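You operate a simulated robot arm through the tools that you are given. There is no shell and no other tool. Be economical: measure what you need, move in short steps, check, and stop when the job is done.

You are at the controls of a simulated two-armed robot. One attempt, no reset.

## Task
Sand the rough patch off the pale door, then wipe the sawdust off the table board.
Fine: orange sanding block and green dust cloth go back where they lay. Tip and ram nothing that leans or stands free. Pinch, break and dent nothing; leave nothing switched on. What is to be rubbed or washed off counts as gone when no trace of it is left.
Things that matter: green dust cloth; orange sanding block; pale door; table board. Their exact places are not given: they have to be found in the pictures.

It is judged by the outcome, as a careful person would: the job done as asked, and still so three seconds after it is handed in. It fails if anything else is knocked over, pushed out of place, dropped, spilled or broken. Flat cloth is picked up by pressing the open fingertips on it (5 to 10 N) and closing them slowly along it; thin cloth reads only 2 to 8 mm in the jaws.

## Robot
Two 7-joint arms with two-finger parallel grippers on one trunk, on a base that drives. Base frame: it is fixed to the floor where the robot stands at the start and does not move with it; the origin is under the middle of the robot, x ahead of it, y to its left, z up. Units: m, rad, N and s.
The left shoulder is at the start at [0.05, 0.165, 1.13], the right one opposite. With the tool pointing down near the work surface each hand reaches from about 0.24 to 0.7 m from the robot's upright axis, wherever it stands, measured 20 degrees to its own side. Places, roughly: table board [0.5, -0.8, 0.9]. Payload 3.91 kg a hand.
The tool frame of a hand sits at the grasp point between the pads (the TCP): z along the fingers, y along the line on which they close. The tips reach 0.03 m beyond it. The gripper opens to 0.11 m. The fingers are 0.02 m wide and 0.01 m thick; the gripper's body (0.048 by 0.112 m) begins 0.055 m behind the TCP.
Orientation is that of the tool frame in the base frame, as a unit quaternion [w, x, y, z]. With the fingers straight down and closing along the base's y, the tool's x points along the base's -x, its y along +y and its z along -z.

## Interface
- The arms move only by the tool drive_tool. It takes "left_moves", "right_moves" or both (then of equal length, played together; a hand with none holds still); each is a list of rows, each a list of 7 numbers: the shift along the tool's x, y, z in m, then the turn, a rotation vector about the tool's x, y, z in degrees, then the finger opening in m, from 0 to 0.11. In form: [[tx, ty, tz, wx, wy, wz, fingers], ...]. A call has 1 to 20 rows; each row is the pose to reach, as a shift and turn from the pose commanded when the call began, along the tool's axes at that moment. Rows are played at 5 a second. More than 0.05 m and 0.15 rad between two rows, or a gripper value outside its range, and nothing of the call is played. A pose out of reach is approached as far as the arm can. The call stops where the force on the tool passes 40 N (or 10 N more than at its start, if that is more) or the arm is blocked; 0.2 s more then pass. The fingers move at their own pace (about 0.045 m/s each) and stop on an object; they squeeze with about 23 N. The grip force told is the motor's: it shows also when the fingers shut on nothing. Time passes only in rows, and 0.2 s behind the last, so rows that repeat a pose let the fingers close. It gives the time, the measured TCP pose, the force on the tool (base axes), the opening and the grip force at its end, in the units of the frame above (readings bear some noise), with the torque about the TCP (base axes, N m) and any sound that the robot's microphone picked up, and new pictures: "views" is both (left out), scene, wrist or none (wrist: the cameras of the hands that moved).
- Cameras (640 x 400 px; columns grow to the right, rows downward): "scene" is now at [0.1135, -0.0436, 1.3016]; the picture's right is [-0.50, -0.87, 0.00], its down [-0.46, 0.27, -0.84] and it looks along [0.73, -0.42, -0.54] (base axes); focal length 214 px, centre (320, 200). "left" rides on the left gripper at [0.072, -0.017, -0.103] in its tool frame; the picture's right is [0.23, 0.97, 0.00], its down [-0.76, 0.18, -0.62] and it looks along [-0.61, 0.14, 0.78] (tool axes); focal length 222 px, centre (320, 200). "right" rides on the right gripper at [0.072, 0.017, -0.103] in its tool frame; the picture's right is [-0.23, 0.97, 0.00], its down [-0.76, -0.18, -0.62] and it looks along [-0.61, -0.14, 0.78] (tool axes); focal length 222 px, centre (320, 200).
- move_column(by): slides the trunk up (or, below 0, down) by that many m; the arms and the scene camera ride with it, the base frame stays. It gives what a move gives, with no picture.
- steer(legs): drives the robot by 1 to 6 legs, each [ahead, left, turn to the left] in m, m and rad, along the robot's own axes; the way and the turn of a leg run together, so that a leg with both is an arc; at most 1.5 m and 3.142 rad a leg. The arms and the cameras ride along, it lands a little off, and it stops where it bumps. It gives what a move gives, and a new picture of the scene camera.
- head_to(pan, tilt): turns the head with the scene camera to pan (to the left, within 1.396 rad either way) and tilt (down, from -0.506 to 1.204), counted from straight ahead of the robot. It gives what a move gives, and a new picture of the scene camera.
- probe_pixels(camera, pixels): there is no depth. For up to 12 entries [column, row, z] of the newest picture of that camera ("zoom" is the newest enlarged one), the place [x, y] in the base frame at which the ray of that pixel passes the height z, good to about 0.003 m, but the place of the scene camera against the robot may be out by one fixed shift of up to 0.012 m in any direction. It takes no simulated time.
- zoom(camera, box): a new picture of the part [left, top, right, bottom] of that camera's present view, enlarged. It takes no simulated time.
- finish_job(): hands the job in; it is judged then, once.

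Work in short steps. Measure before you move; look again where a grasp or a placing could have gone wrong, and mend it. You have 80 turns and 260 pictures in all, those below and enlarged ones among them. Open the grippers and draw the arms clear of the work before you hand the job in, unless the task says otherwise; then end with one line.

The tools are called after "Request:" by a JSON object that holds its "fn" and its "kwargs". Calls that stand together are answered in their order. drive_tool: Moves the arms, as the interface text tells. Its arguments: {"type":"object","properties":{"left_moves":{"type":"array","items":{"type":"array","items":{"type":"number"}}},"right_moves":{"type":"array","items":{"type":"array","items":{"type":"number"}}},"views":{"type":"string","enum":["both","scene","wrist","none"]}},"required":[]} The other tools are called the same way: move_column (by) slides the trunk up or down; steer (legs) drives the base; head_to (pan, tilt) turns the head that bears the scene camera; probe_pixels (camera, pixels) gives the place at which the rays of pixels pass given heights; zoom (camera, box) takes an enlarged picture of a part of a camera's view; finish_job () hands the job in.

At the start:

```text
time: 0.0
left_eef_pos: [0.2875, -0.0268, 1.2228]
left_tool_rot: [0.001, 0.001, 1.0, 0.0]
left_wrist_force: [0.2, -0.3, -0.1]
left_moment: [0.01, 0.01, 0.03]
left_opening: 0.1103
left_finger_force: 0.1
right_eef_pos: [0.1888, -0.2185, 1.1583]
right_tool_rot: [0.0, 0.0, 1.0, -0.001]
right_wrist_force: [-0.7, 0.1, 0.2]
right_moment: [0.02, 0.0, -0.02]
right_opening: 0.1099
right_finger_force: 0.1
trunk travel left (down, up): [-0.35, 0.153]
robot x, y, heading: [0.0017, -0.0012, -0.003]
head pan, tilt: [-0.524, 0.565]
```

scene: 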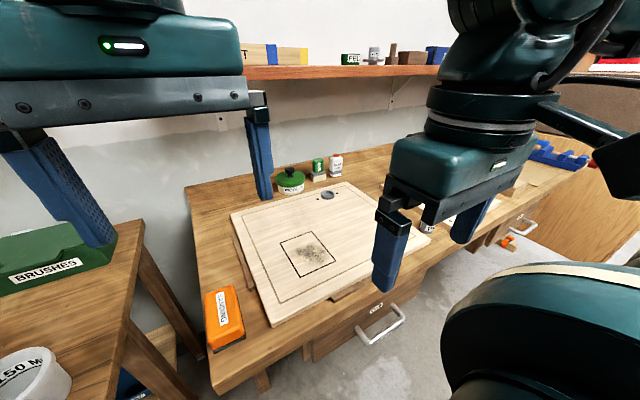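
right: 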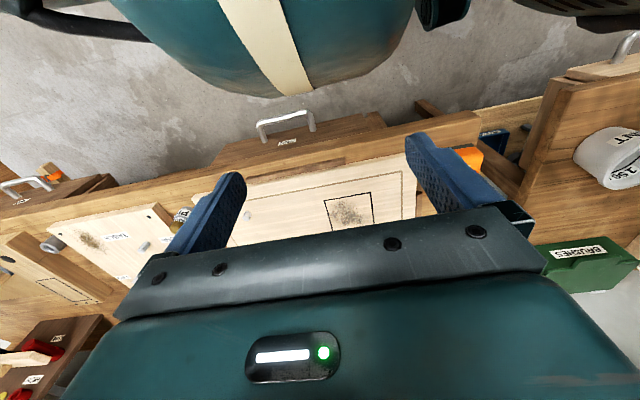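
left: 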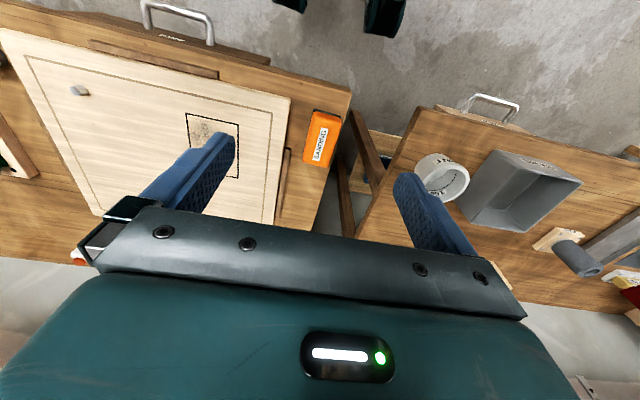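

The pale door with a framed patch lies at about (305,255), and the orange block is at (223,318). I look further right for the cloth and the table board.

Request:
{"fn": "head_to", "kwargs": {"pan": -1.1, "tilt": 0.6}}

Request:
{"fn": "zoom", "kwargs": {"camera": "scene", "box": [160, 120, 640, 400]}}

Request:
{"fn": "zoom", "kwargs": {"camera": "right", "box": [0, 60, 480, 360]}}

```text
time: 1.0
left_eef_pos: [0.2874, -0.0262, 1.2228]
left_tool_rot: [0.0, 0.0, 1.0, 0.0]
left_wrist_force: [0.4, -0.9, 0.0]
left_moment: [0.02, 0.0, 0.03]
left_opening: 0.11
left_finger_force: 0.0
right_eef_pos: [0.1882, -0.2193, 1.1589]
right_tool_rot: [0.0, 0.0, 1.0, 0.0]
right_wrist_force: [-0.2, 0.1, -0.8]
right_moment: [0.03, 0.01, -0.02]
right_opening: 0.11
right_finger_force: 0.1
trunk travel left (down, up): [-0.35, 0.153]
robot x, y, heading: [-0.0012, 0.0011, 0.001]
head pan, tilt: [-1.1, 0.6]
```

scene: 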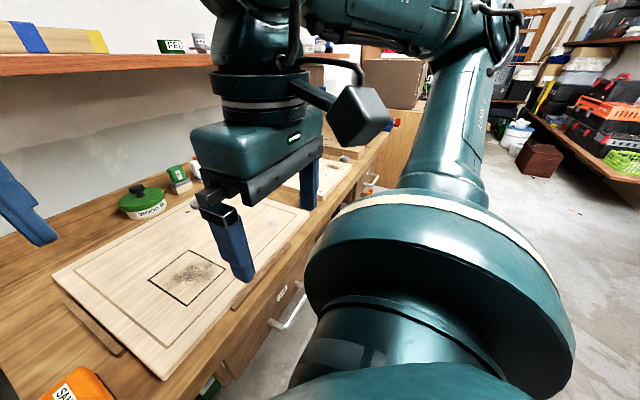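

```text
1.33 times, centred on (400, 260) of scene
```

zoom: 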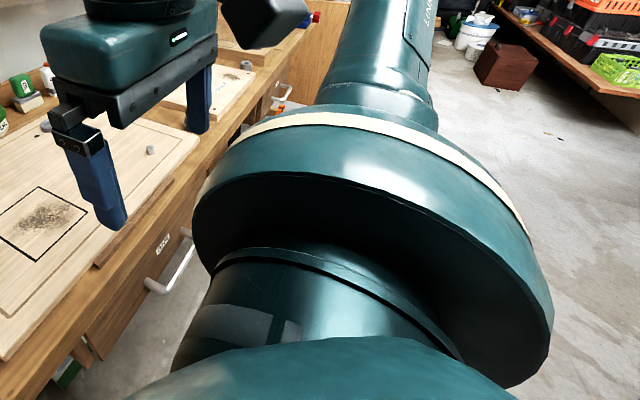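

```text
1.33 times, centred on (240, 210) of right
```

zoom: 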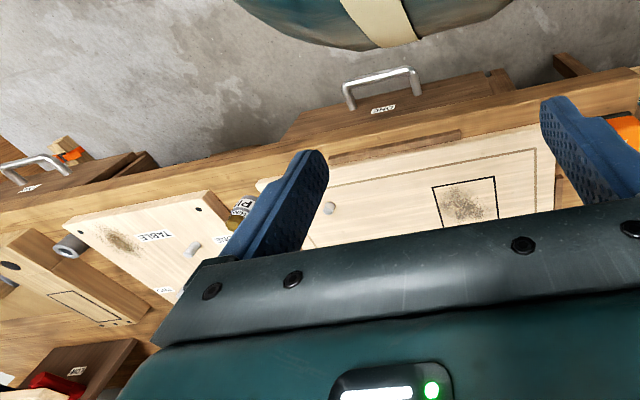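

A second board labelled TABLE carries a dust patch. I still have to find the green cloth, so I look to the left.

Request:
{"fn": "head_to", "kwargs": {"pan": 0.5, "tilt": 0.7}}

Request:
{"fn": "head_to", "kwargs": {"pan": -0.2, "tilt": 0.9}}

Request:
{"fn": "head_to", "kwargs": {"pan": -0.75, "tilt": 0.45}}

```text
time: 2.6
left_eef_pos: [0.287, -0.0268, 1.224]
left_tool_rot: [0.0, 0.0, 1.0, 0.0]
left_wrist_force: [-0.6, -0.4, -0.2]
left_moment: [0.0, 0.03, 0.0]
left_opening: 0.1099
left_finger_force: 0.0
right_eef_pos: [0.1878, -0.2193, 1.1576]
right_tool_rot: [0.001, 0.0, 1.0, 0.0]
right_wrist_force: [-0.4, -0.4, 0.0]
right_moment: [0.02, -0.04, -0.01]
right_opening: 0.1103
right_finger_force: 0.1
trunk travel left (down, up): [-0.35, 0.153]
robot x, y, heading: [0.0016, -0.0022, -0.003]
head pan, tilt: [0.499, 0.7]
```

scene: 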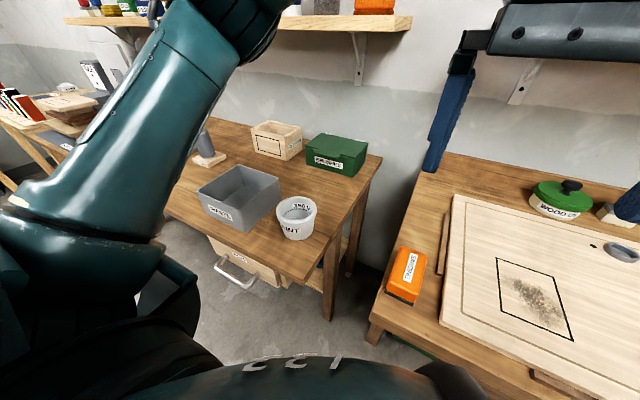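

```text
time: 3.7
left_eef_pos: [0.2879, -0.0261, 1.222]
left_tool_rot: [0.0, 0.0, 1.0, 0.0]
left_wrist_force: [0.6, -0.2, -0.5]
left_moment: [0.02, -0.03, -0.04]
left_opening: 0.1101
left_finger_force: 0.2
right_eef_pos: [0.1881, -0.2187, 1.158]
right_tool_rot: [0.0, 0.0, 1.0, 0.0]
right_wrist_force: [0.0, -0.8, -0.4]
right_moment: [-0.02, -0.01, -0.01]
right_opening: 0.11
right_finger_force: 0.0
trunk travel left (down, up): [-0.35, 0.153]
robot x, y, heading: [-0.0036, 0.0004, -0.001]
head pan, tilt: [-0.201, 0.901]
```

scene: 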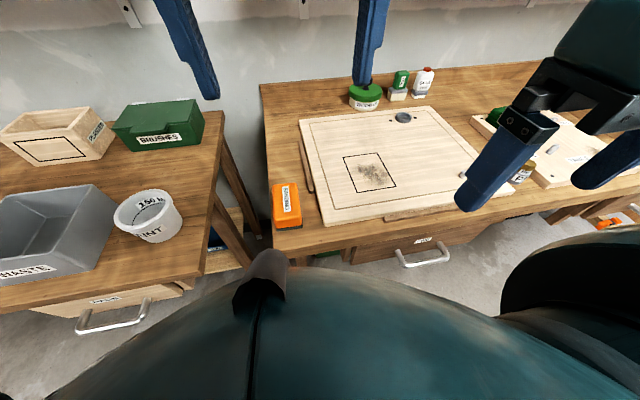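

```text
time: 4.7
left_eef_pos: [0.2872, -0.0279, 1.2235]
left_tool_rot: [0.001, 0.0, 1.0, 0.0]
left_wrist_force: [0.2, 0.6, -0.1]
left_moment: [0.02, 0.03, 0.01]
left_opening: 0.1098
left_finger_force: 0.0
right_eef_pos: [0.1887, -0.218, 1.1579]
right_tool_rot: [0.0, 0.0, 1.0, 0.0]
right_wrist_force: [-0.6, 0.5, 0.6]
right_moment: [-0.02, -0.01, -0.02]
right_opening: 0.11
right_finger_force: 0.0
trunk travel left (down, up): [-0.35, 0.153]
robot x, y, heading: [-0.0001, 0.0023, -0.001]
head pan, tilt: [-0.75, 0.45]
```

scene: 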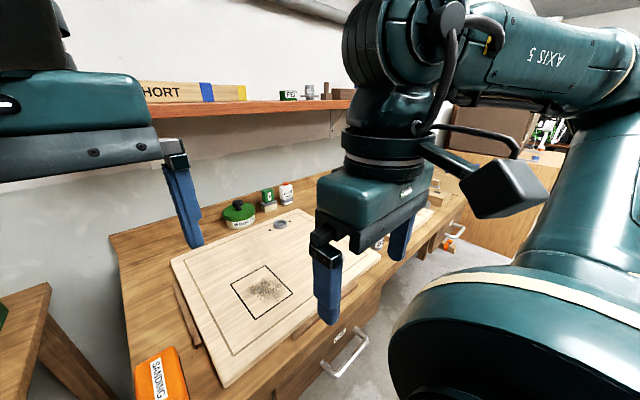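

Something green shows at (495,115) behind the right hand. I probe key points first, with the bench at roughly z 0.9.

Request:
{"fn": "head_to", "kwargs": {"pan": -0.3, "tilt": 0.8}}

Request:
{"fn": "probe_pixels", "kwargs": {"camera": "left", "pixels": [[187, 113, 0.92], [240, 123, 0.92], [237, 179, 0.92], [313, 110, 0.92], [341, 117, 0.92], [327, 168, 0.92], [304, 162, 0.92], [292, 97, 0.9], [352, 93, 0.87]]}}

```text
time: 5.6
left_eef_pos: [0.2882, -0.0263, 1.2223]
left_tool_rot: [-0.001, 0.0, 1.0, 0.0]
left_wrist_force: [-0.3, -0.6, 0.2]
left_moment: [0.03, 0.03, 0.0]
left_opening: 0.1099
left_finger_force: 0.1
right_eef_pos: [0.1884, -0.2186, 1.1573]
right_tool_rot: [0.001, 0.0, 1.0, 0.0]
right_wrist_force: [-1.3, 0.3, 0.5]
right_moment: [0.02, 0.0, 0.04]
right_opening: 0.1098
right_finger_force: 0.0
trunk travel left (down, up): [-0.35, 0.153]
robot x, y, heading: [0.0021, 0.0004, -0.001]
head pan, tilt: [-0.3, 0.799]
```

scene: 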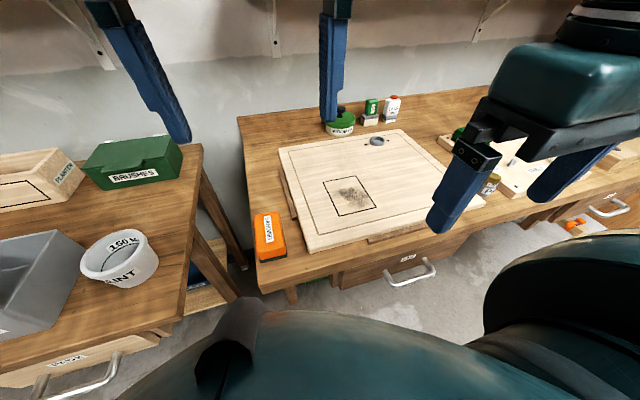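

```text
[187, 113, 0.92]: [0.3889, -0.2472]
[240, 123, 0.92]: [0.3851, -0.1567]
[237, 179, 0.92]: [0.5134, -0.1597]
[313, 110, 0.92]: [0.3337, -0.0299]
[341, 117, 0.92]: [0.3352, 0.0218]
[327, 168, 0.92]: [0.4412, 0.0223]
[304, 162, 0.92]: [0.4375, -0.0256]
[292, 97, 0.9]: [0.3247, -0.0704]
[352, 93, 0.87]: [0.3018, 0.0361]
```

I check the floor object at (575,222) before driving sideways.

Request:
{"fn": "zoom", "kwargs": {"camera": "scene", "box": [420, 80, 640, 280]}}

Request:
{"fn": "probe_pixels", "kwargs": {"camera": "scene", "pixels": [[575, 222, 0.0], [575, 222, 0.5], [408, 275, 0.7], [430, 278, 0.7], [595, 205, 0.7], [340, 285, 0.86], [640, 185, 0.86]]}}

```text
2.00 times, centred on (530, 180) of scene
```

zoom: 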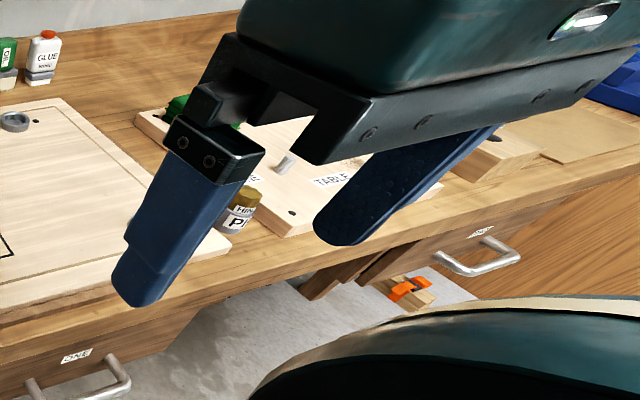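

```text
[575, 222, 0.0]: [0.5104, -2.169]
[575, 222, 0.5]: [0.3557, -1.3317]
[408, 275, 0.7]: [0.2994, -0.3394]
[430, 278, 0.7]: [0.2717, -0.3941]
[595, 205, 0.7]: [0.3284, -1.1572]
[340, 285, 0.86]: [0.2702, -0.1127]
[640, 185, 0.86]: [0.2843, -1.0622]
```

The green item sits at the TABLE board's far left corner. Drive 0.45 m to the right and look.

Request:
{"fn": "steer", "kwargs": {"legs": [[0, -0.45, 0]]}}

Request:
{"fn": "head_to", "kwargs": {"pan": 0.1, "tilt": 0.8}}

Request:
{"fn": "drive_tool", "kwargs": {"left_moves": [[0, 0, 0, 0, 0, 0, 0.11]], "right_moves": [[0, 0, 0, 0, 0, 0, 0.11]], "views": "wrist"}}

```text
time: 10.1
left_eef_pos: [0.2875, -0.4786, 1.2233]
left_tool_rot: [0.0, -0.001, 1.0, 0.001]
left_wrist_force: [0.8, -0.5, -0.6]
left_moment: [-0.01, 0.01, 0.01]
left_opening: 0.1103
left_finger_force: 0.0
right_eef_pos: [0.1876, -0.6702, 1.1578]
right_tool_rot: [-0.001, 0.0, 1.0, 0.0]
right_wrist_force: [-0.5, -0.8, -0.9]
right_moment: [-0.01, -0.02, -0.02]
right_opening: 0.11
right_finger_force: 0.0
trunk travel left (down, up): [-0.35, 0.153]
robot x, y, heading: [0.0005, -0.4535, -0.001]
head pan, tilt: [-0.3, 0.799]
```

scene: 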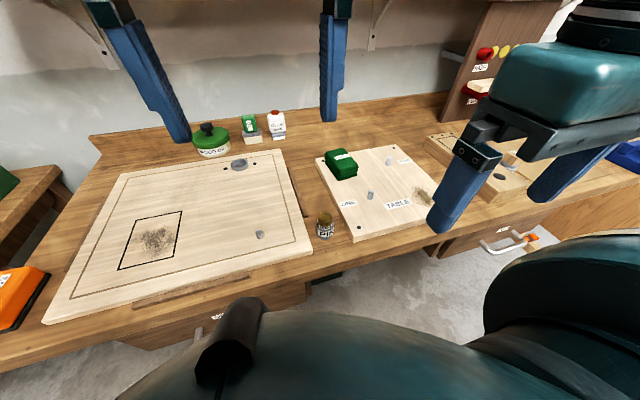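

```text
time: 10.9
left_eef_pos: [0.2875, -0.4777, 1.2226]
left_tool_rot: [0.0, -0.001, 1.0, 0.0]
left_wrist_force: [-0.4, -0.5, 0.6]
left_moment: [-0.03, 0.03, -0.01]
left_opening: 0.11
left_finger_force: 0.0
right_eef_pos: [0.1878, -0.6704, 1.1573]
right_tool_rot: [0.0, -0.001, 1.0, 0.0]
right_wrist_force: [-1.4, 0.0, 0.0]
right_moment: [-0.02, -0.05, 0.0]
right_opening: 0.1099
right_finger_force: 0.1
trunk travel left (down, up): [-0.35, 0.153]
robot x, y, heading: [-0.0007, -0.4544, -0.001]
head pan, tilt: [0.099, 0.799]
```

scene: 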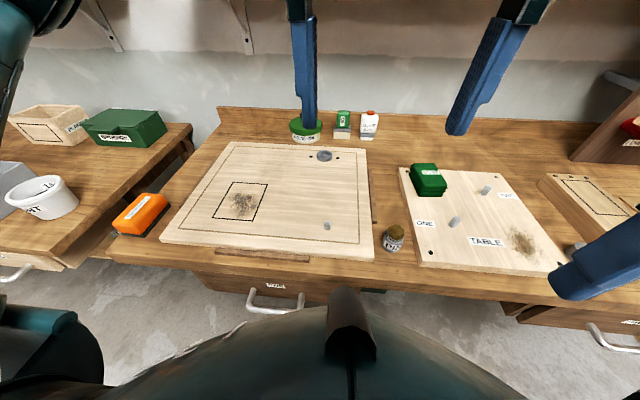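

```text
time: 11.3
left_eef_pos: [0.2878, -0.4783, 1.2224]
left_tool_rot: [-0.001, -0.001, 1.0, 0.0]
left_wrist_force: [0.6, -0.4, 0.1]
left_moment: [0.01, 0.01, 0.0]
left_opening: 0.1099
left_finger_force: 0.1
right_eef_pos: [0.1887, -0.67, 1.1575]
right_tool_rot: [0.0, -0.001, 1.0, 0.001]
right_wrist_force: [0.3, 0.6, 0.3]
right_moment: [-0.02, 0.0, -0.01]
right_opening: 0.1102
right_finger_force: 0.1
trunk travel left (down, up): [-0.35, 0.153]
robot x, y, heading: [-0.004, -0.456, 0.004]
head pan, tilt: [0.099, 0.799]
```

right: 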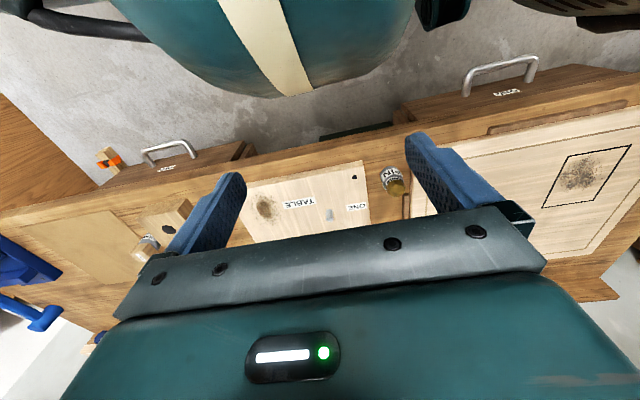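
left: 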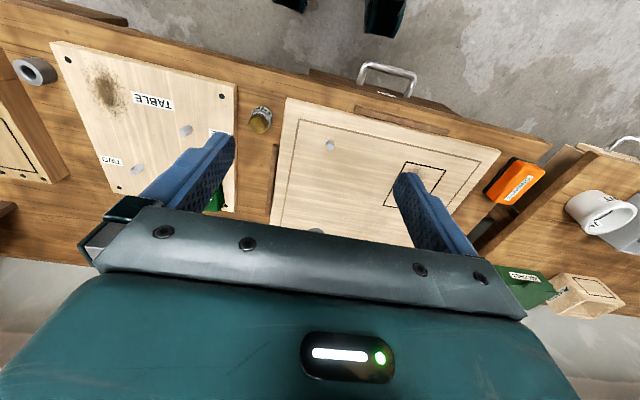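

The green block-shaped item is at (428,180) and the sawdust at (523,245). I zoom in on both.

Request:
{"fn": "zoom", "kwargs": {"camera": "scene", "box": [380, 140, 580, 290]}}

Request:
{"fn": "zoom", "kwargs": {"camera": "scene", "box": [90, 120, 290, 270]}}

Request:
{"fn": "probe_pixels", "kwargs": {"camera": "left", "pixels": [[515, 158, 0.91], [545, 171, 0.91], [514, 205, 0.91], [484, 192, 0.91], [405, 160, 0.9], [446, 171, 0.9], [384, 206, 0.9], [85, 65, 0.9], [120, 115, 0.9], [185, 130, 0.92], [136, 168, 0.92], [260, 120, 0.92]]}}

```text
2.67 times, centred on (480, 215) of scene
```

zoom: 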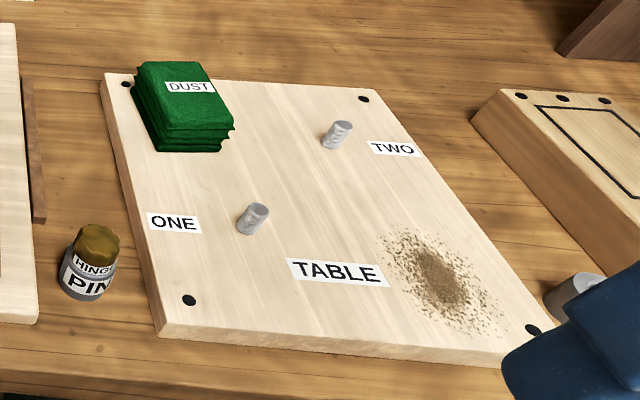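

```text
2.67 times, centred on (190, 195) of scene
```

zoom: 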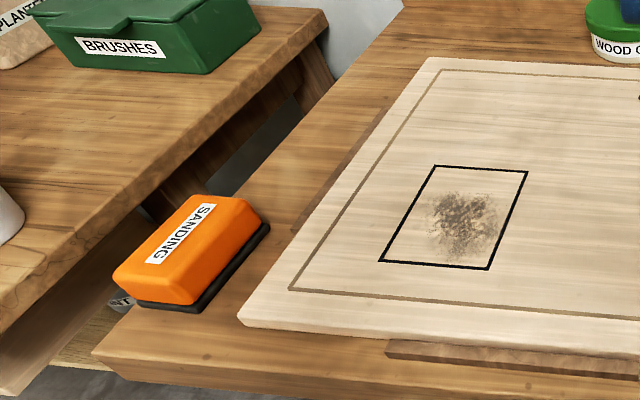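

```text
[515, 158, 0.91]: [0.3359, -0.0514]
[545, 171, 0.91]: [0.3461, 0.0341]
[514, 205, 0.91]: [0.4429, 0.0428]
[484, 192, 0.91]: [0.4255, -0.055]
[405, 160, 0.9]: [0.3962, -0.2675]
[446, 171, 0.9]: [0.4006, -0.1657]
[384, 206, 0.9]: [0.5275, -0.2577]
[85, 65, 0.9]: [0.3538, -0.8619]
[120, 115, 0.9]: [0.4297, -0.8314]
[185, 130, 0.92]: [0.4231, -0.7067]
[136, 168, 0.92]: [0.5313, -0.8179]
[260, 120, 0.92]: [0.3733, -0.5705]
```

Both are clear. The block top is at z≈0.92 with its centre near (0.388,-0.004), and the door top is at z≈0.897. I drive left so the left hand can reach the block and the patch.

Request:
{"fn": "steer", "kwargs": {"legs": [[0, 0.17, 0]]}}

Request:
{"fn": "drive_tool", "kwargs": {"left_moves": [[-0.01, 0.045, 0, 0, 0, 0, 0.11], [-0.02, 0.09, 0, 0, 0, 0, 0.11], [-0.03, 0.135, 0, 0, 0, 0, 0.11], [-0.04, 0.175, 0, 0, 0, 0, 0.11]]}}

```text
time: 13.5
left_eef_pos: [0.2859, -0.3072, 1.2233]
left_tool_rot: [0.0, -0.001, 1.0, 0.0]
left_wrist_force: [-0.6, -0.2, -0.2]
left_moment: [-0.03, -0.01, 0.0]
left_opening: 0.1101
left_finger_force: 0.0
right_eef_pos: [0.1892, -0.5001, 1.1572]
right_tool_rot: [0.0, 0.0, 1.0, 0.0]
right_wrist_force: [-0.1, 0.5, -0.4]
right_moment: [-0.02, 0.02, 0.0]
right_opening: 0.1102
right_finger_force: 0.0
trunk travel left (down, up): [-0.35, 0.153]
robot x, y, heading: [-0.0, -0.2835, 0.002]
head pan, tilt: [0.099, 0.799]
```

scene: 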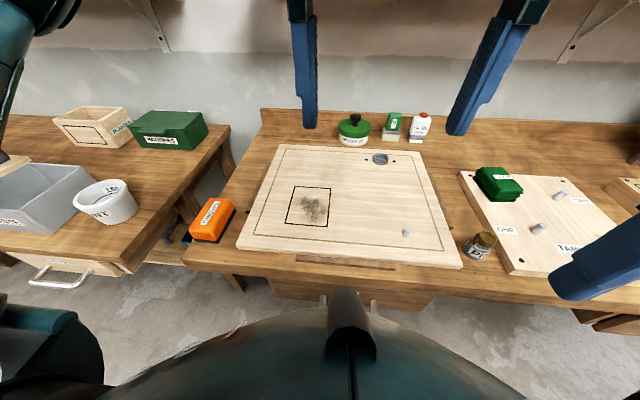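

```text
time: 14.5
left_eef_pos: [0.3263, -0.1316, 1.2223]
left_tool_rot: [0.0, 0.0, 1.0, 0.0]
left_wrist_force: [-1.1, -0.2, -0.3]
left_moment: [-0.02, 0.03, -0.03]
left_opening: 0.1101
left_finger_force: 0.1
right_eef_pos: [0.1879, -0.4993, 1.1578]
right_tool_rot: [0.0, -0.002, 1.0, 0.0]
right_wrist_force: [-0.7, -0.3, -0.7]
right_moment: [-0.03, 0.01, 0.0]
right_opening: 0.1102
right_finger_force: 0.0
trunk travel left (down, up): [-0.35, 0.153]
robot x, y, heading: [-0.0008, -0.2815, 0.002]
head pan, tilt: [0.099, 0.799]
```

scene: 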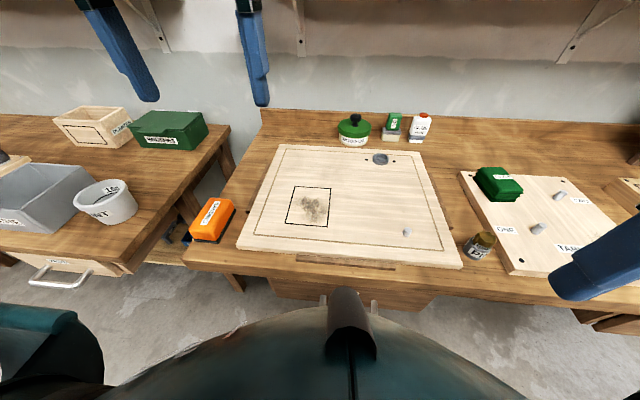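
left: 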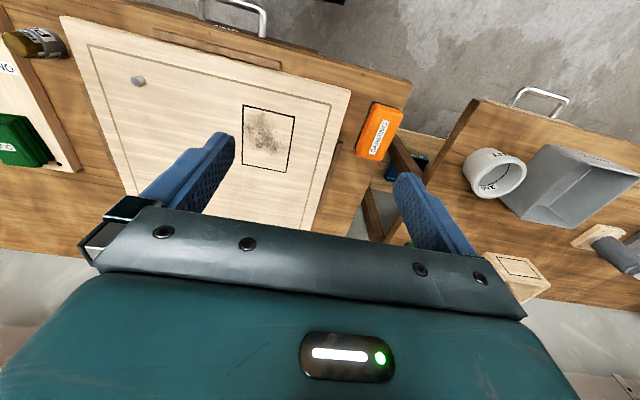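

I go above the block at (0.388,-0.004) and come down to z 1.06 for a close look.

Request:
{"fn": "drive_tool", "kwargs": {"left_moves": [[-0.02, 0.04, 0, 0, 0, 0, 0.11], [-0.04, 0.08, 0.02, 0, 0, 0, 0.11], [-0.062, 0.122, 0.03, 0, 0, 0, 0.11], [-0.062, 0.128, 0.075, 0, 0, 0, 0.11], [-0.062, 0.128, 0.12, 0, 0, 0, 0.11], [-0.062, 0.128, 0.162, 0, 0, 0, 0.11]]}}

```text
time: 15.9
left_eef_pos: [0.3902, -0.0039, 1.06]
left_tool_rot: [0.001, -0.001, 1.0, 0.001]
left_wrist_force: [0.0, 0.4, 0.3]
left_moment: [0.02, -0.02, 0.01]
left_opening: 0.1099
left_finger_force: 0.1
right_eef_pos: [0.1885, -0.4992, 1.1577]
right_tool_rot: [0.0, -0.001, 1.0, 0.0]
right_wrist_force: [0.5, 0.0, -0.3]
right_moment: [0.0, -0.02, 0.03]
right_opening: 0.1098
right_finger_force: 0.0
trunk travel left (down, up): [-0.35, 0.153]
robot x, y, heading: [0.0007, -0.2824, -0.001]
head pan, tilt: [0.099, 0.799]
```

scene: 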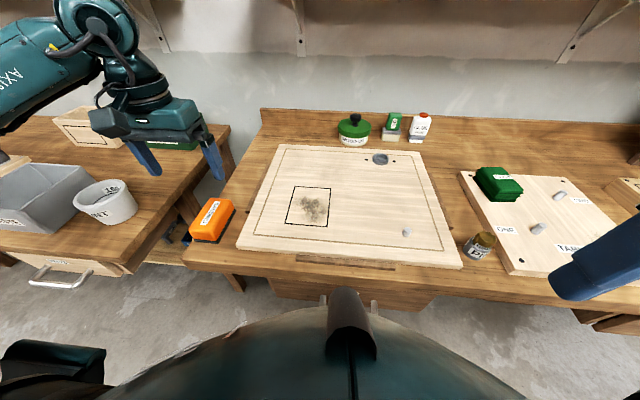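
left: 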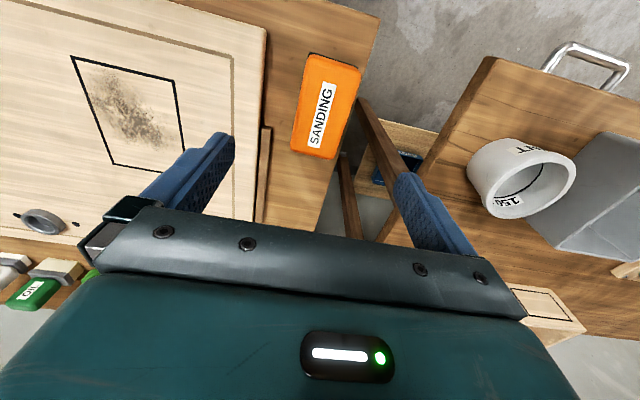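

The block lies at (325,105) in the wrist view. I probe its corners.

Request:
{"fn": "probe_pixels", "kwargs": {"camera": "left", "pixels": [[309, 55, 0.92], [360, 68, 0.92], [333, 159, 0.92], [291, 151, 0.92], [309, 55, 0.9], [360, 68, 0.9], [333, 159, 0.9], [270, 130, 0.87], [262, 222, 0.87], [380, 12, 0.87]]}}

Request:
{"fn": "zoom", "kwargs": {"camera": "left", "box": [220, 20, 420, 180]}}

```text
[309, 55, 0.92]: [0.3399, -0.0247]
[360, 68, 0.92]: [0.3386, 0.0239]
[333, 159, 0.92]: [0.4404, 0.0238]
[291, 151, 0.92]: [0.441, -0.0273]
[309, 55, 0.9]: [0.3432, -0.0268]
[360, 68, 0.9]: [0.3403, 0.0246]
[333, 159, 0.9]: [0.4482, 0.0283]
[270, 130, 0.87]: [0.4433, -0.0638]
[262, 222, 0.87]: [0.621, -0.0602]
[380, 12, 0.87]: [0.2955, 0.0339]
```

```text
2.50 times, centred on (320, 100) of left
```

zoom: 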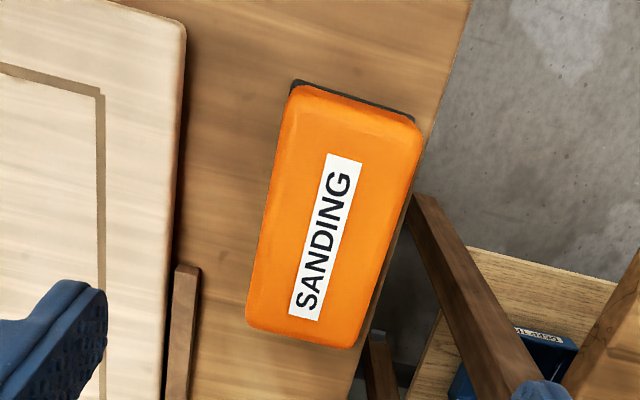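

The block's centre is (0.390,-0.001), aligned with the base axes, and 0.05 wide. I narrow the jaws to 0.09, descend to z 0.915 and close.

Request:
{"fn": "drive_tool", "kwargs": {"left_moves": [[0, 0.002, 0.045, 0, 0, 0, 0.09], [0, 0.002, 0.09, 0, 0, 0, 0.09], [0, 0.002, 0.12, 0, 0, 0, 0.09], [0, 0.002, 0.135, 0, 0, 0, 0.09], [0, 0.002, 0.145, 0, 0, 0, 0.09], [0, 0.002, 0.145, 0, 0, 0, 0.09]]}}

```text
time: 17.3
left_eef_pos: [0.3883, -0.0018, 0.9155]
left_tool_rot: [0.0, -0.001, 1.0, 0.001]
left_wrist_force: [0.8, 0.9, -0.8]
left_moment: [0.0, -0.03, 0.0]
left_opening: 0.0898
left_finger_force: 0.0
right_eef_pos: [0.1883, -0.4997, 1.1578]
right_tool_rot: [-0.001, -0.002, 1.0, 0.0]
right_wrist_force: [0.1, -0.5, -0.3]
right_moment: [0.01, 0.0, 0.03]
right_opening: 0.1098
right_finger_force: 0.0
trunk travel left (down, up): [-0.35, 0.153]
robot x, y, heading: [-0.0022, -0.2805, 0.0]
head pan, tilt: [0.099, 0.799]
```

scene: 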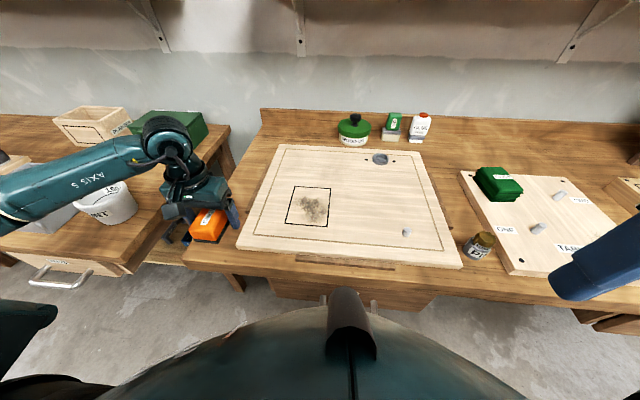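
left: 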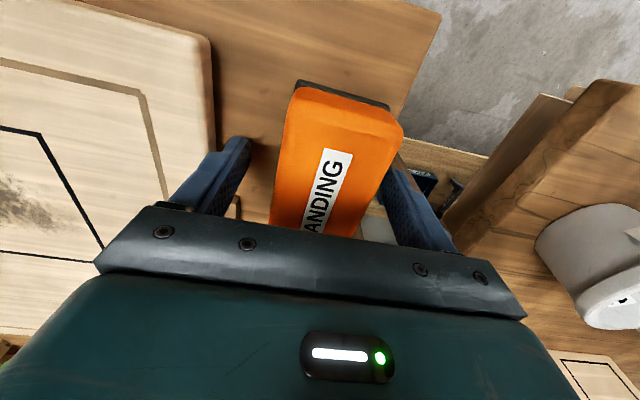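

The jaws straddle the block without contact. I close on it, then lift slightly.

Request:
{"fn": "drive_tool", "kwargs": {"left_moves": [[0, 0, 0, 0, 0, 0, 0.06], [0, 0, 0, 0, 0, 0, 0.04], [0, 0, 0, 0, 0, 0, 0.04], [0, 0, 0, 0, 0, 0, 0.04], [0, 0, -0.01, 0, 0, 0, 0.04], [0, 0, -0.03, 0, 0, 0, 0.04], [0, 0, -0.06, 0, 0, 0, 0.04]]}}

```text
time: 18.9
left_eef_pos: [0.3887, -0.0038, 0.9752]
left_tool_rot: [0.0, 0.0, 1.0, 0.0]
left_wrist_force: [-0.1, 0.2, -0.4]
left_moment: [-0.03, 0.0, 0.0]
left_opening: 0.0397
left_finger_force: 0.0
right_eef_pos: [0.1888, -0.4994, 1.1588]
right_tool_rot: [0.0, 0.0, 1.0, 0.0]
right_wrist_force: [-0.3, 0.3, -0.1]
right_moment: [0.01, 0.0, 0.03]
right_opening: 0.1101
right_finger_force: 0.1
trunk travel left (down, up): [-0.35, 0.153]
robot x, y, heading: [0.0016, -0.2804, -0.001]
head pan, tilt: [0.099, 0.799]
```

scene: 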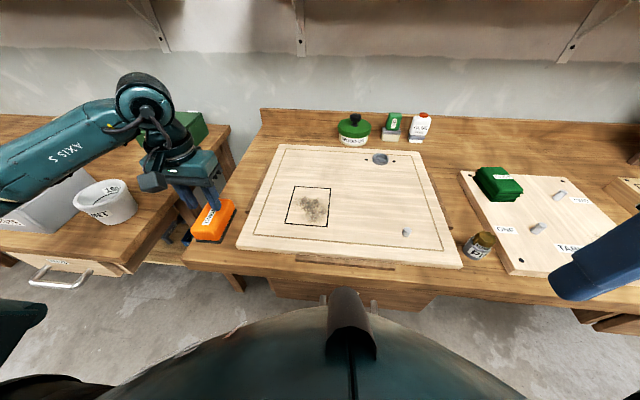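
left: 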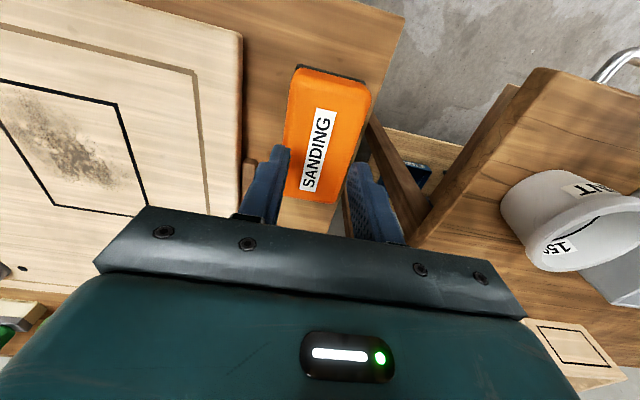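

The jaws shut to 0.04 without holding anything, so my height estimate was off. I re-measure from this picture.

Request:
{"fn": "probe_pixels", "kwargs": {"camera": "left", "pixels": [[297, 68, 0.92], [371, 85, 0.92], [337, 203, 0.92], [284, 196, 0.92], [297, 68, 0.9], [371, 85, 0.9], [337, 203, 0.9], [284, 196, 0.9], [337, 203, 0.88], [371, 85, 0.88], [284, 196, 0.88]]}}

Request:
{"fn": "zoom", "kwargs": {"camera": "left", "box": [220, 40, 420, 240]}}

Request:
{"fn": "zoom", "kwargs": {"camera": "scene", "box": [130, 130, 290, 260]}}

```text
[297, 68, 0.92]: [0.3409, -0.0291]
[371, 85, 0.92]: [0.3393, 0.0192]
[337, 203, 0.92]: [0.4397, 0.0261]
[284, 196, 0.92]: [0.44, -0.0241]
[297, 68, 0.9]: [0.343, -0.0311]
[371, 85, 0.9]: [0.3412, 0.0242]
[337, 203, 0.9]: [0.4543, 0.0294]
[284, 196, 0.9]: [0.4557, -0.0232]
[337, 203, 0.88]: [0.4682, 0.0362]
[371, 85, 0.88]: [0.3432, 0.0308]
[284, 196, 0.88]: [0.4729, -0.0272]
```

```text
2.00 times, centred on (320, 140) of left
```

zoom: 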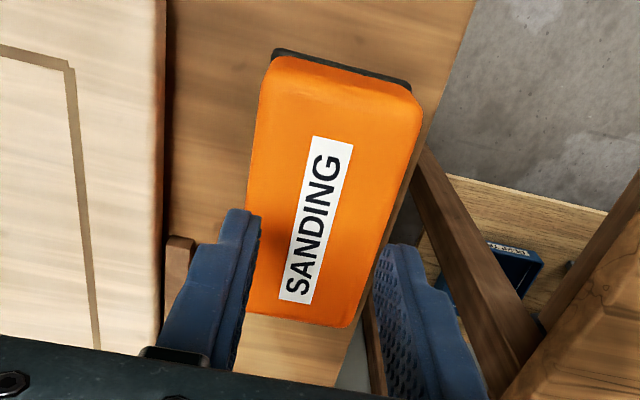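

```text
3.08 times, centred on (210, 195) of scene
```

zoom: 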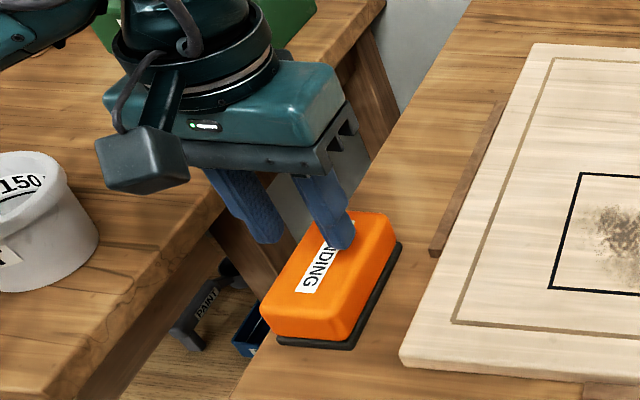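

The block is unmoved, with its top at 0.92. I reopen, go to z 0.910, close with command 0, and check before lifting.

Request:
{"fn": "drive_tool", "kwargs": {"left_moves": [[0, 0, 0, 0, 0, 0, 0.09], [-0.002, 0.002, 0, 0, 0, 0, 0.09], [-0.002, 0.002, 0.03, 0, 0, 0, 0.09], [-0.002, 0.002, 0.05, 0, 0, 0, 0.09], [-0.002, 0.002, 0.06, 0, 0, 0, 0.09], [-0.002, 0.002, 0.065, 0, 0, 0, 0.09], [-0.002, 0.002, 0.065, 0, 0, 0, 0.06], [-0.002, 0.002, 0.065, 0, 0, 0, 0.03], [-0.002, 0.002, 0.065, 0, 0, 0, 0.02], [-0.002, 0.002, 0.065, 0, 0, 0, 0.02], [-0.002, 0.002, 0.065, 0, 0, 0, 0.02]]}}

```text
time: 21.3
left_eef_pos: [0.3904, -0.0, 0.909]
left_tool_rot: [0.0, 0.0, 1.0, 0.0]
left_wrist_force: [0.1, 0.1, 0.7]
left_moment: [-0.01, 0.01, -0.01]
left_opening: 0.0556
left_finger_force: 22.7
right_eef_pos: [0.1891, -0.4987, 1.1578]
right_tool_rot: [0.0, -0.001, 1.0, 0.0]
right_wrist_force: [-0.4, -0.1, 0.5]
right_moment: [0.02, -0.02, 0.01]
right_opening: 0.1101
right_finger_force: 0.0
trunk travel left (down, up): [-0.35, 0.153]
robot x, y, heading: [0.0005, -0.2837, 0.0]
head pan, tilt: [0.099, 0.799]
```

scene: 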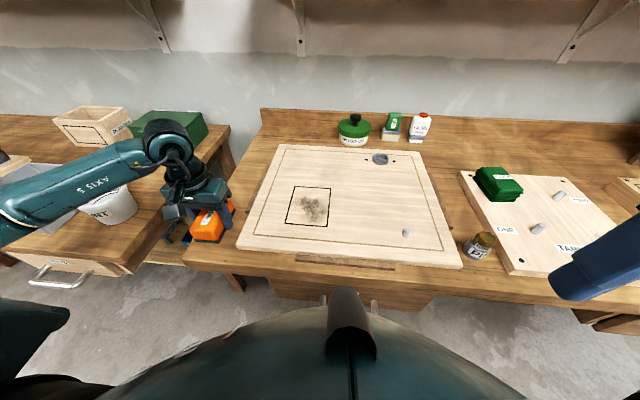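
left: 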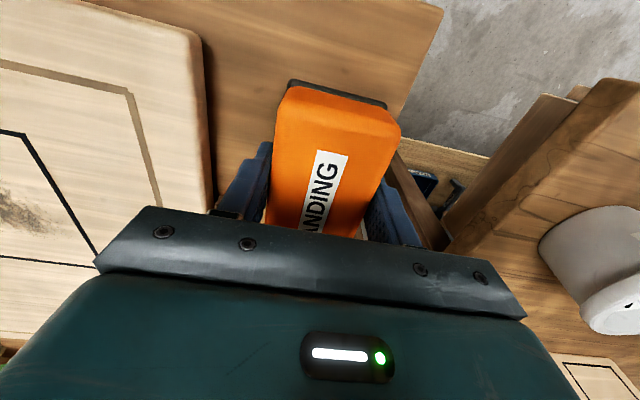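

The block is held (0.0556, 22.7 N), with its rest pose at TCP (0.390,0.000,0.909). I lift it and carry it over the patch.

Request:
{"fn": "drive_tool", "kwargs": {"left_moves": [[0, 0, -0.02, 0, 0, 0, 0.02], [0, 0, -0.05, 0, 0, 0, 0.02], [0, 0, -0.08, 0, 0, 0, 0.02], [-0.015, -0.04, -0.08, 0, 0, 0, 0.02], [-0.03, -0.08, -0.08, 0, 0, 0, 0.02], [-0.045, -0.12, -0.08, 0, 0, 0, 0.02], [-0.06, -0.16, -0.08, 0, 0, 0, 0.02], [-0.06, -0.16, -0.08, 0, 0, 0, 0.02]]}}

Request:
{"fn": "head_to", "kwargs": {"pan": 0.1, "tilt": 1.0}}

Request:
{"fn": "zoom", "kwargs": {"camera": "scene", "box": [190, 60, 430, 210]}}

```text
time: 23.1
left_eef_pos: [0.4509, -0.1604, 0.9907]
left_tool_rot: [0.0, -0.002, 1.0, 0.0]
left_wrist_force: [1.0, -0.4, -0.8]
left_moment: [0.01, -0.01, -0.02]
left_opening: 0.0555
left_finger_force: 23.1
right_eef_pos: [0.1886, -0.4995, 1.1572]
right_tool_rot: [0.0, -0.001, 1.0, 0.0]
right_wrist_force: [0.3, -0.5, 1.0]
right_moment: [0.02, -0.03, 0.0]
right_opening: 0.11
right_finger_force: 0.0
trunk travel left (down, up): [-0.35, 0.153]
robot x, y, heading: [0.0005, -0.2812, 0.002]
head pan, tilt: [0.099, 0.799]
```

scene: 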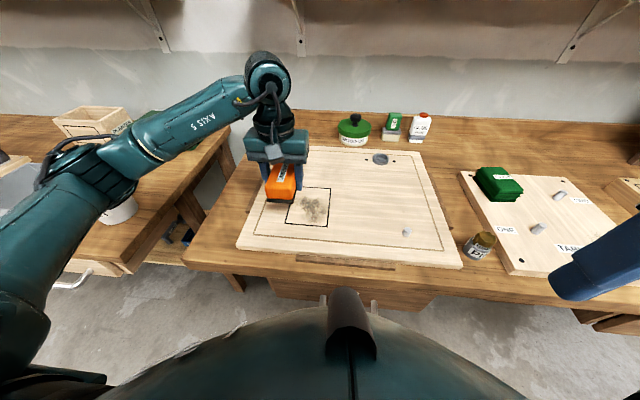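
left: 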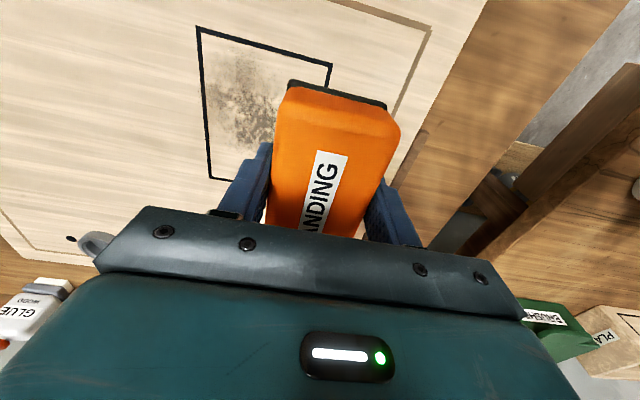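

```text
time: 23.8
left_eef_pos: [0.4504, -0.1596, 0.9906]
left_tool_rot: [-0.001, -0.001, 1.0, 0.0]
left_wrist_force: [-0.4, 0.9, -0.7]
left_moment: [0.01, -0.03, -0.01]
left_opening: 0.0558
left_finger_force: 22.7
right_eef_pos: [0.1893, -0.5004, 1.1574]
right_tool_rot: [0.0, -0.001, 1.0, 0.0]
right_wrist_force: [0.2, -0.3, -0.4]
right_moment: [0.0, 0.02, -0.03]
right_opening: 0.1101
right_finger_force: 0.1
trunk travel left (down, up): [-0.35, 0.153]
robot x, y, heading: [-0.0016, -0.2819, 0.005]
head pan, tilt: [0.099, 1.0]
```

scene: 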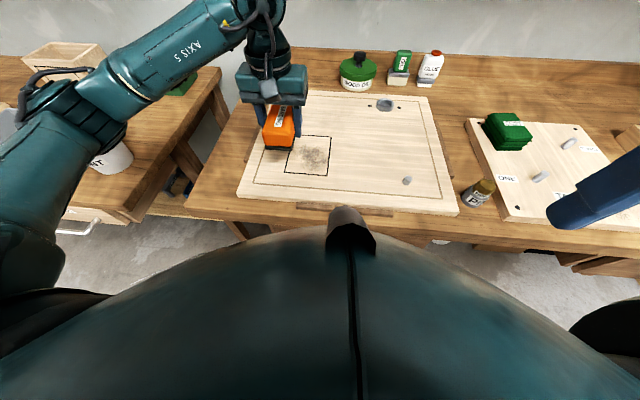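

```text
2.67 times, centred on (310, 135) of scene
```

zoom: 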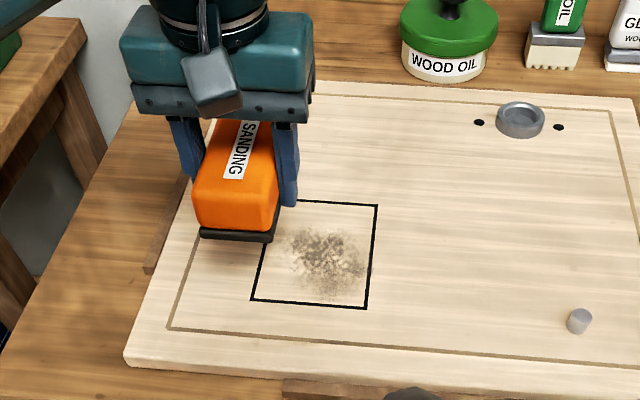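

I probe the patch extents in the zoom.

Request:
{"fn": "probe_pixels", "kwargs": {"camera": "zoom", "pixels": [[377, 206, 0.897], [366, 309, 0.897], [251, 300, 0.897], [325, 258, 0.897], [280, 255, 0.897], [370, 260, 0.897], [325, 222, 0.897], [330, 300, 0.897], [578, 322, 0.9]]}}

Request:
{"fn": "probe_pixels", "kwargs": {"camera": "left", "pixels": [[198, 27, 0.897], [331, 64, 0.897], [210, 178, 0.897], [240, 100, 0.897], [205, 100, 0.897], [240, 50, 0.897]]}}

```text
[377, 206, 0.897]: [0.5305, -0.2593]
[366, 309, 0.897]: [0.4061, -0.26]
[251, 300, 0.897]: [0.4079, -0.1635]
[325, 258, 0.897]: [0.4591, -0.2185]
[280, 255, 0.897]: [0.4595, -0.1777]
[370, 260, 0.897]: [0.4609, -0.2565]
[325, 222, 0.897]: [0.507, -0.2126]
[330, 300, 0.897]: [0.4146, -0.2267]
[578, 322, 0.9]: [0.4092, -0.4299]
```

```text
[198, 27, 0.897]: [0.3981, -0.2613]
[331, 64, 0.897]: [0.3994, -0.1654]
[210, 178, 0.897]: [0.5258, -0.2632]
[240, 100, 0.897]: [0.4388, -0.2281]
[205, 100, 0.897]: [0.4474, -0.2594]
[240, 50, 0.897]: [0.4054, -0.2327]
```

The frame spans x 0.40–0.527, y -0.262…-0.164, and the patch centre is about (0.46,-0.213). I move above it and lower to z≈0.945.

Request:
{"fn": "drive_tool", "kwargs": {"left_moves": [[-0.01, -0.04, 0, 0, 0, 0, 0.02], [-0.01, -0.053, 0.02, 0, 0, 0, 0.02], [-0.01, -0.053, 0.035, 0, 0, 0, 0.02], [-0.01, -0.053, 0.045, 0, 0, 0, 0.02], [-0.01, -0.053, 0.045, 0, 0, 0, 0.02]]}}

Request:
{"fn": "zoom", "kwargs": {"camera": "scene", "box": [190, 60, 430, 210]}}

```text
time: 25.0
left_eef_pos: [0.4616, -0.2138, 0.946]
left_tool_rot: [0.001, 0.0, 1.0, 0.0]
left_wrist_force: [-1.1, -0.1, -1.3]
left_moment: [-0.05, 0.0, 0.01]
left_opening: 0.0556
left_finger_force: 23.1
right_eef_pos: [0.1884, -0.4988, 1.1564]
right_tool_rot: [-0.001, -0.001, 1.0, 0.001]
right_wrist_force: [-0.5, 0.1, 0.4]
right_moment: [0.02, -0.02, -0.04]
right_opening: 0.11
right_finger_force: 0.1
trunk travel left (down, up): [-0.35, 0.153]
robot x, y, heading: [0.0012, -0.2813, 0.002]
head pan, tilt: [0.099, 1.0]
```

scene: 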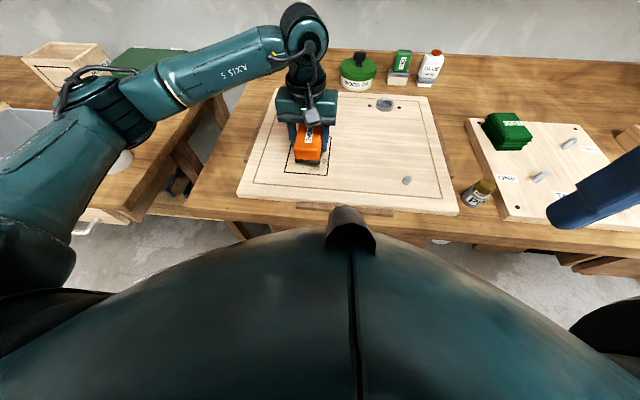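
left: 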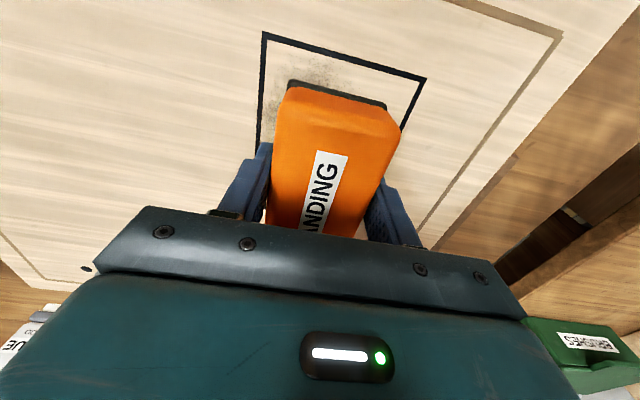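

```text
2.67 times, centred on (310, 135) of scene
```

zoom: 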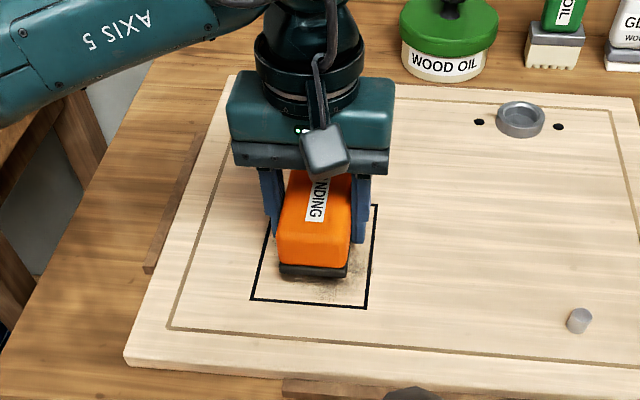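

No contact yet. I step down 8 mm in small steps and read the force.

Request:
{"fn": "drive_tool", "kwargs": {"left_moves": [[0, 0, 0.002, 0, 0, 0, 0.02], [0, 0, 0.004, 0, 0, 0, 0.02], [0, 0, 0.006, 0, 0, 0, 0.02], [0, 0, 0.008, 0, 0, 0, 0.02], [0, 0, 0.008, 0, 0, 0, 0.02]], "views": "none"}}

```text
time: 26.2
left_eef_pos: [0.4615, -0.2135, 0.9374]
left_tool_rot: [-0.001, -0.001, 1.0, 0.0]
left_wrist_force: [0.2, 0.5, -1.8]
left_moment: [0.03, 0.0, 0.0]
left_opening: 0.0557
left_finger_force: 22.9
right_eef_pos: [0.1892, -0.5002, 1.1579]
right_tool_rot: [0.0, -0.001, 1.0, 0.0]
right_wrist_force: [0.2, -0.9, 0.1]
right_moment: [0.04, 0.04, -0.02]
right_opening: 0.1098
right_finger_force: 0.1
trunk travel left (down, up): [-0.35, 0.153]
robot x, y, heading: [0.0006, -0.2846, 0.001]
head pan, tilt: [0.099, 1.0]
```

Still free. I go down another 6 mm.

Request:
{"fn": "drive_tool", "kwargs": {"left_moves": [[0, 0, 0.002, 0, 0, 0, 0.02], [0, 0, 0.003, 0, 0, 0, 0.02], [0, 0, 0.004, 0, 0, 0, 0.02], [0, 0, 0.005, 0, 0, 0, 0.02], [0, 0, 0.006, 0, 0, 0, 0.02], [0, 0, 0.006, 0, 0, 0, 0.02]], "views": "none"}}

```text
time: 27.6
left_eef_pos: [0.4606, -0.212, 0.9318]
left_tool_rot: [0.0, 0.0, 1.0, -0.001]
left_wrist_force: [0.6, 0.2, -1.3]
left_moment: [-0.01, 0.02, -0.02]
left_opening: 0.0554
left_finger_force: 22.5
right_eef_pos: [0.1884, -0.4984, 1.1579]
right_tool_rot: [0.0, -0.001, 1.0, 0.0]
right_wrist_force: [1.0, 0.0, -0.1]
right_moment: [0.02, -0.01, 0.02]
right_opening: 0.1101
right_finger_force: 0.1
trunk travel left (down, up): [-0.35, 0.153]
robot x, y, heading: [0.0016, -0.2801, -0.003]
head pan, tilt: [0.099, 1.0]
```

Request:
{"fn": "drive_tool", "kwargs": {"left_moves": [[0, 0, 0.001, 0, 0, 0, 0.02], [0, 0, 0.002, 0, 0, 0, 0.02], [0, 0, 0.003, 0, 0, 0, 0.02], [0, 0, 0.004, 0, 0, 0, 0.02], [0, 0, 0.005, 0, 0, 0, 0.02], [0, 0, 0.005, 0, 0, 0, 0.02]], "views": "scene"}}

Request:
{"fn": "zoom", "kwargs": {"camera": "scene", "box": [250, 90, 390, 190]}}

```text
time: 29.0
left_eef_pos: [0.461, -0.2139, 0.9269]
left_tool_rot: [0.001, -0.001, 1.0, -0.001]
left_wrist_force: [0.3, 1.5, 13.3]
left_moment: [0.23, 0.57, -0.05]
left_opening: 0.0556
left_finger_force: 22.5
right_eef_pos: [0.1881, -0.4995, 1.1587]
right_tool_rot: [0.0, -0.001, 1.0, 0.001]
right_wrist_force: [-0.4, -0.2, 0.8]
right_moment: [0.07, -0.01, -0.01]
right_opening: 0.1101
right_finger_force: 0.0
trunk travel left (down, up): [-0.35, 0.153]
robot x, y, heading: [-0.0041, -0.2812, 0.007]
head pan, tilt: [0.099, 1.0]
```

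scene: 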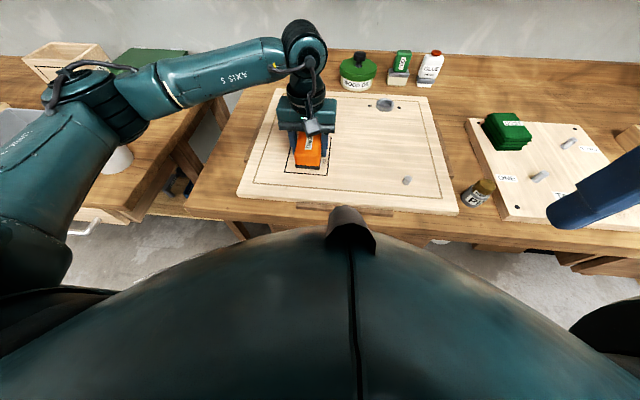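

```text
4.00 times, centred on (320, 140) of scene
```

zoom: 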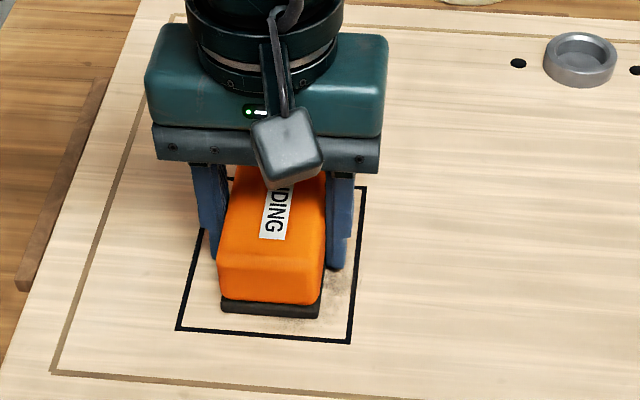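

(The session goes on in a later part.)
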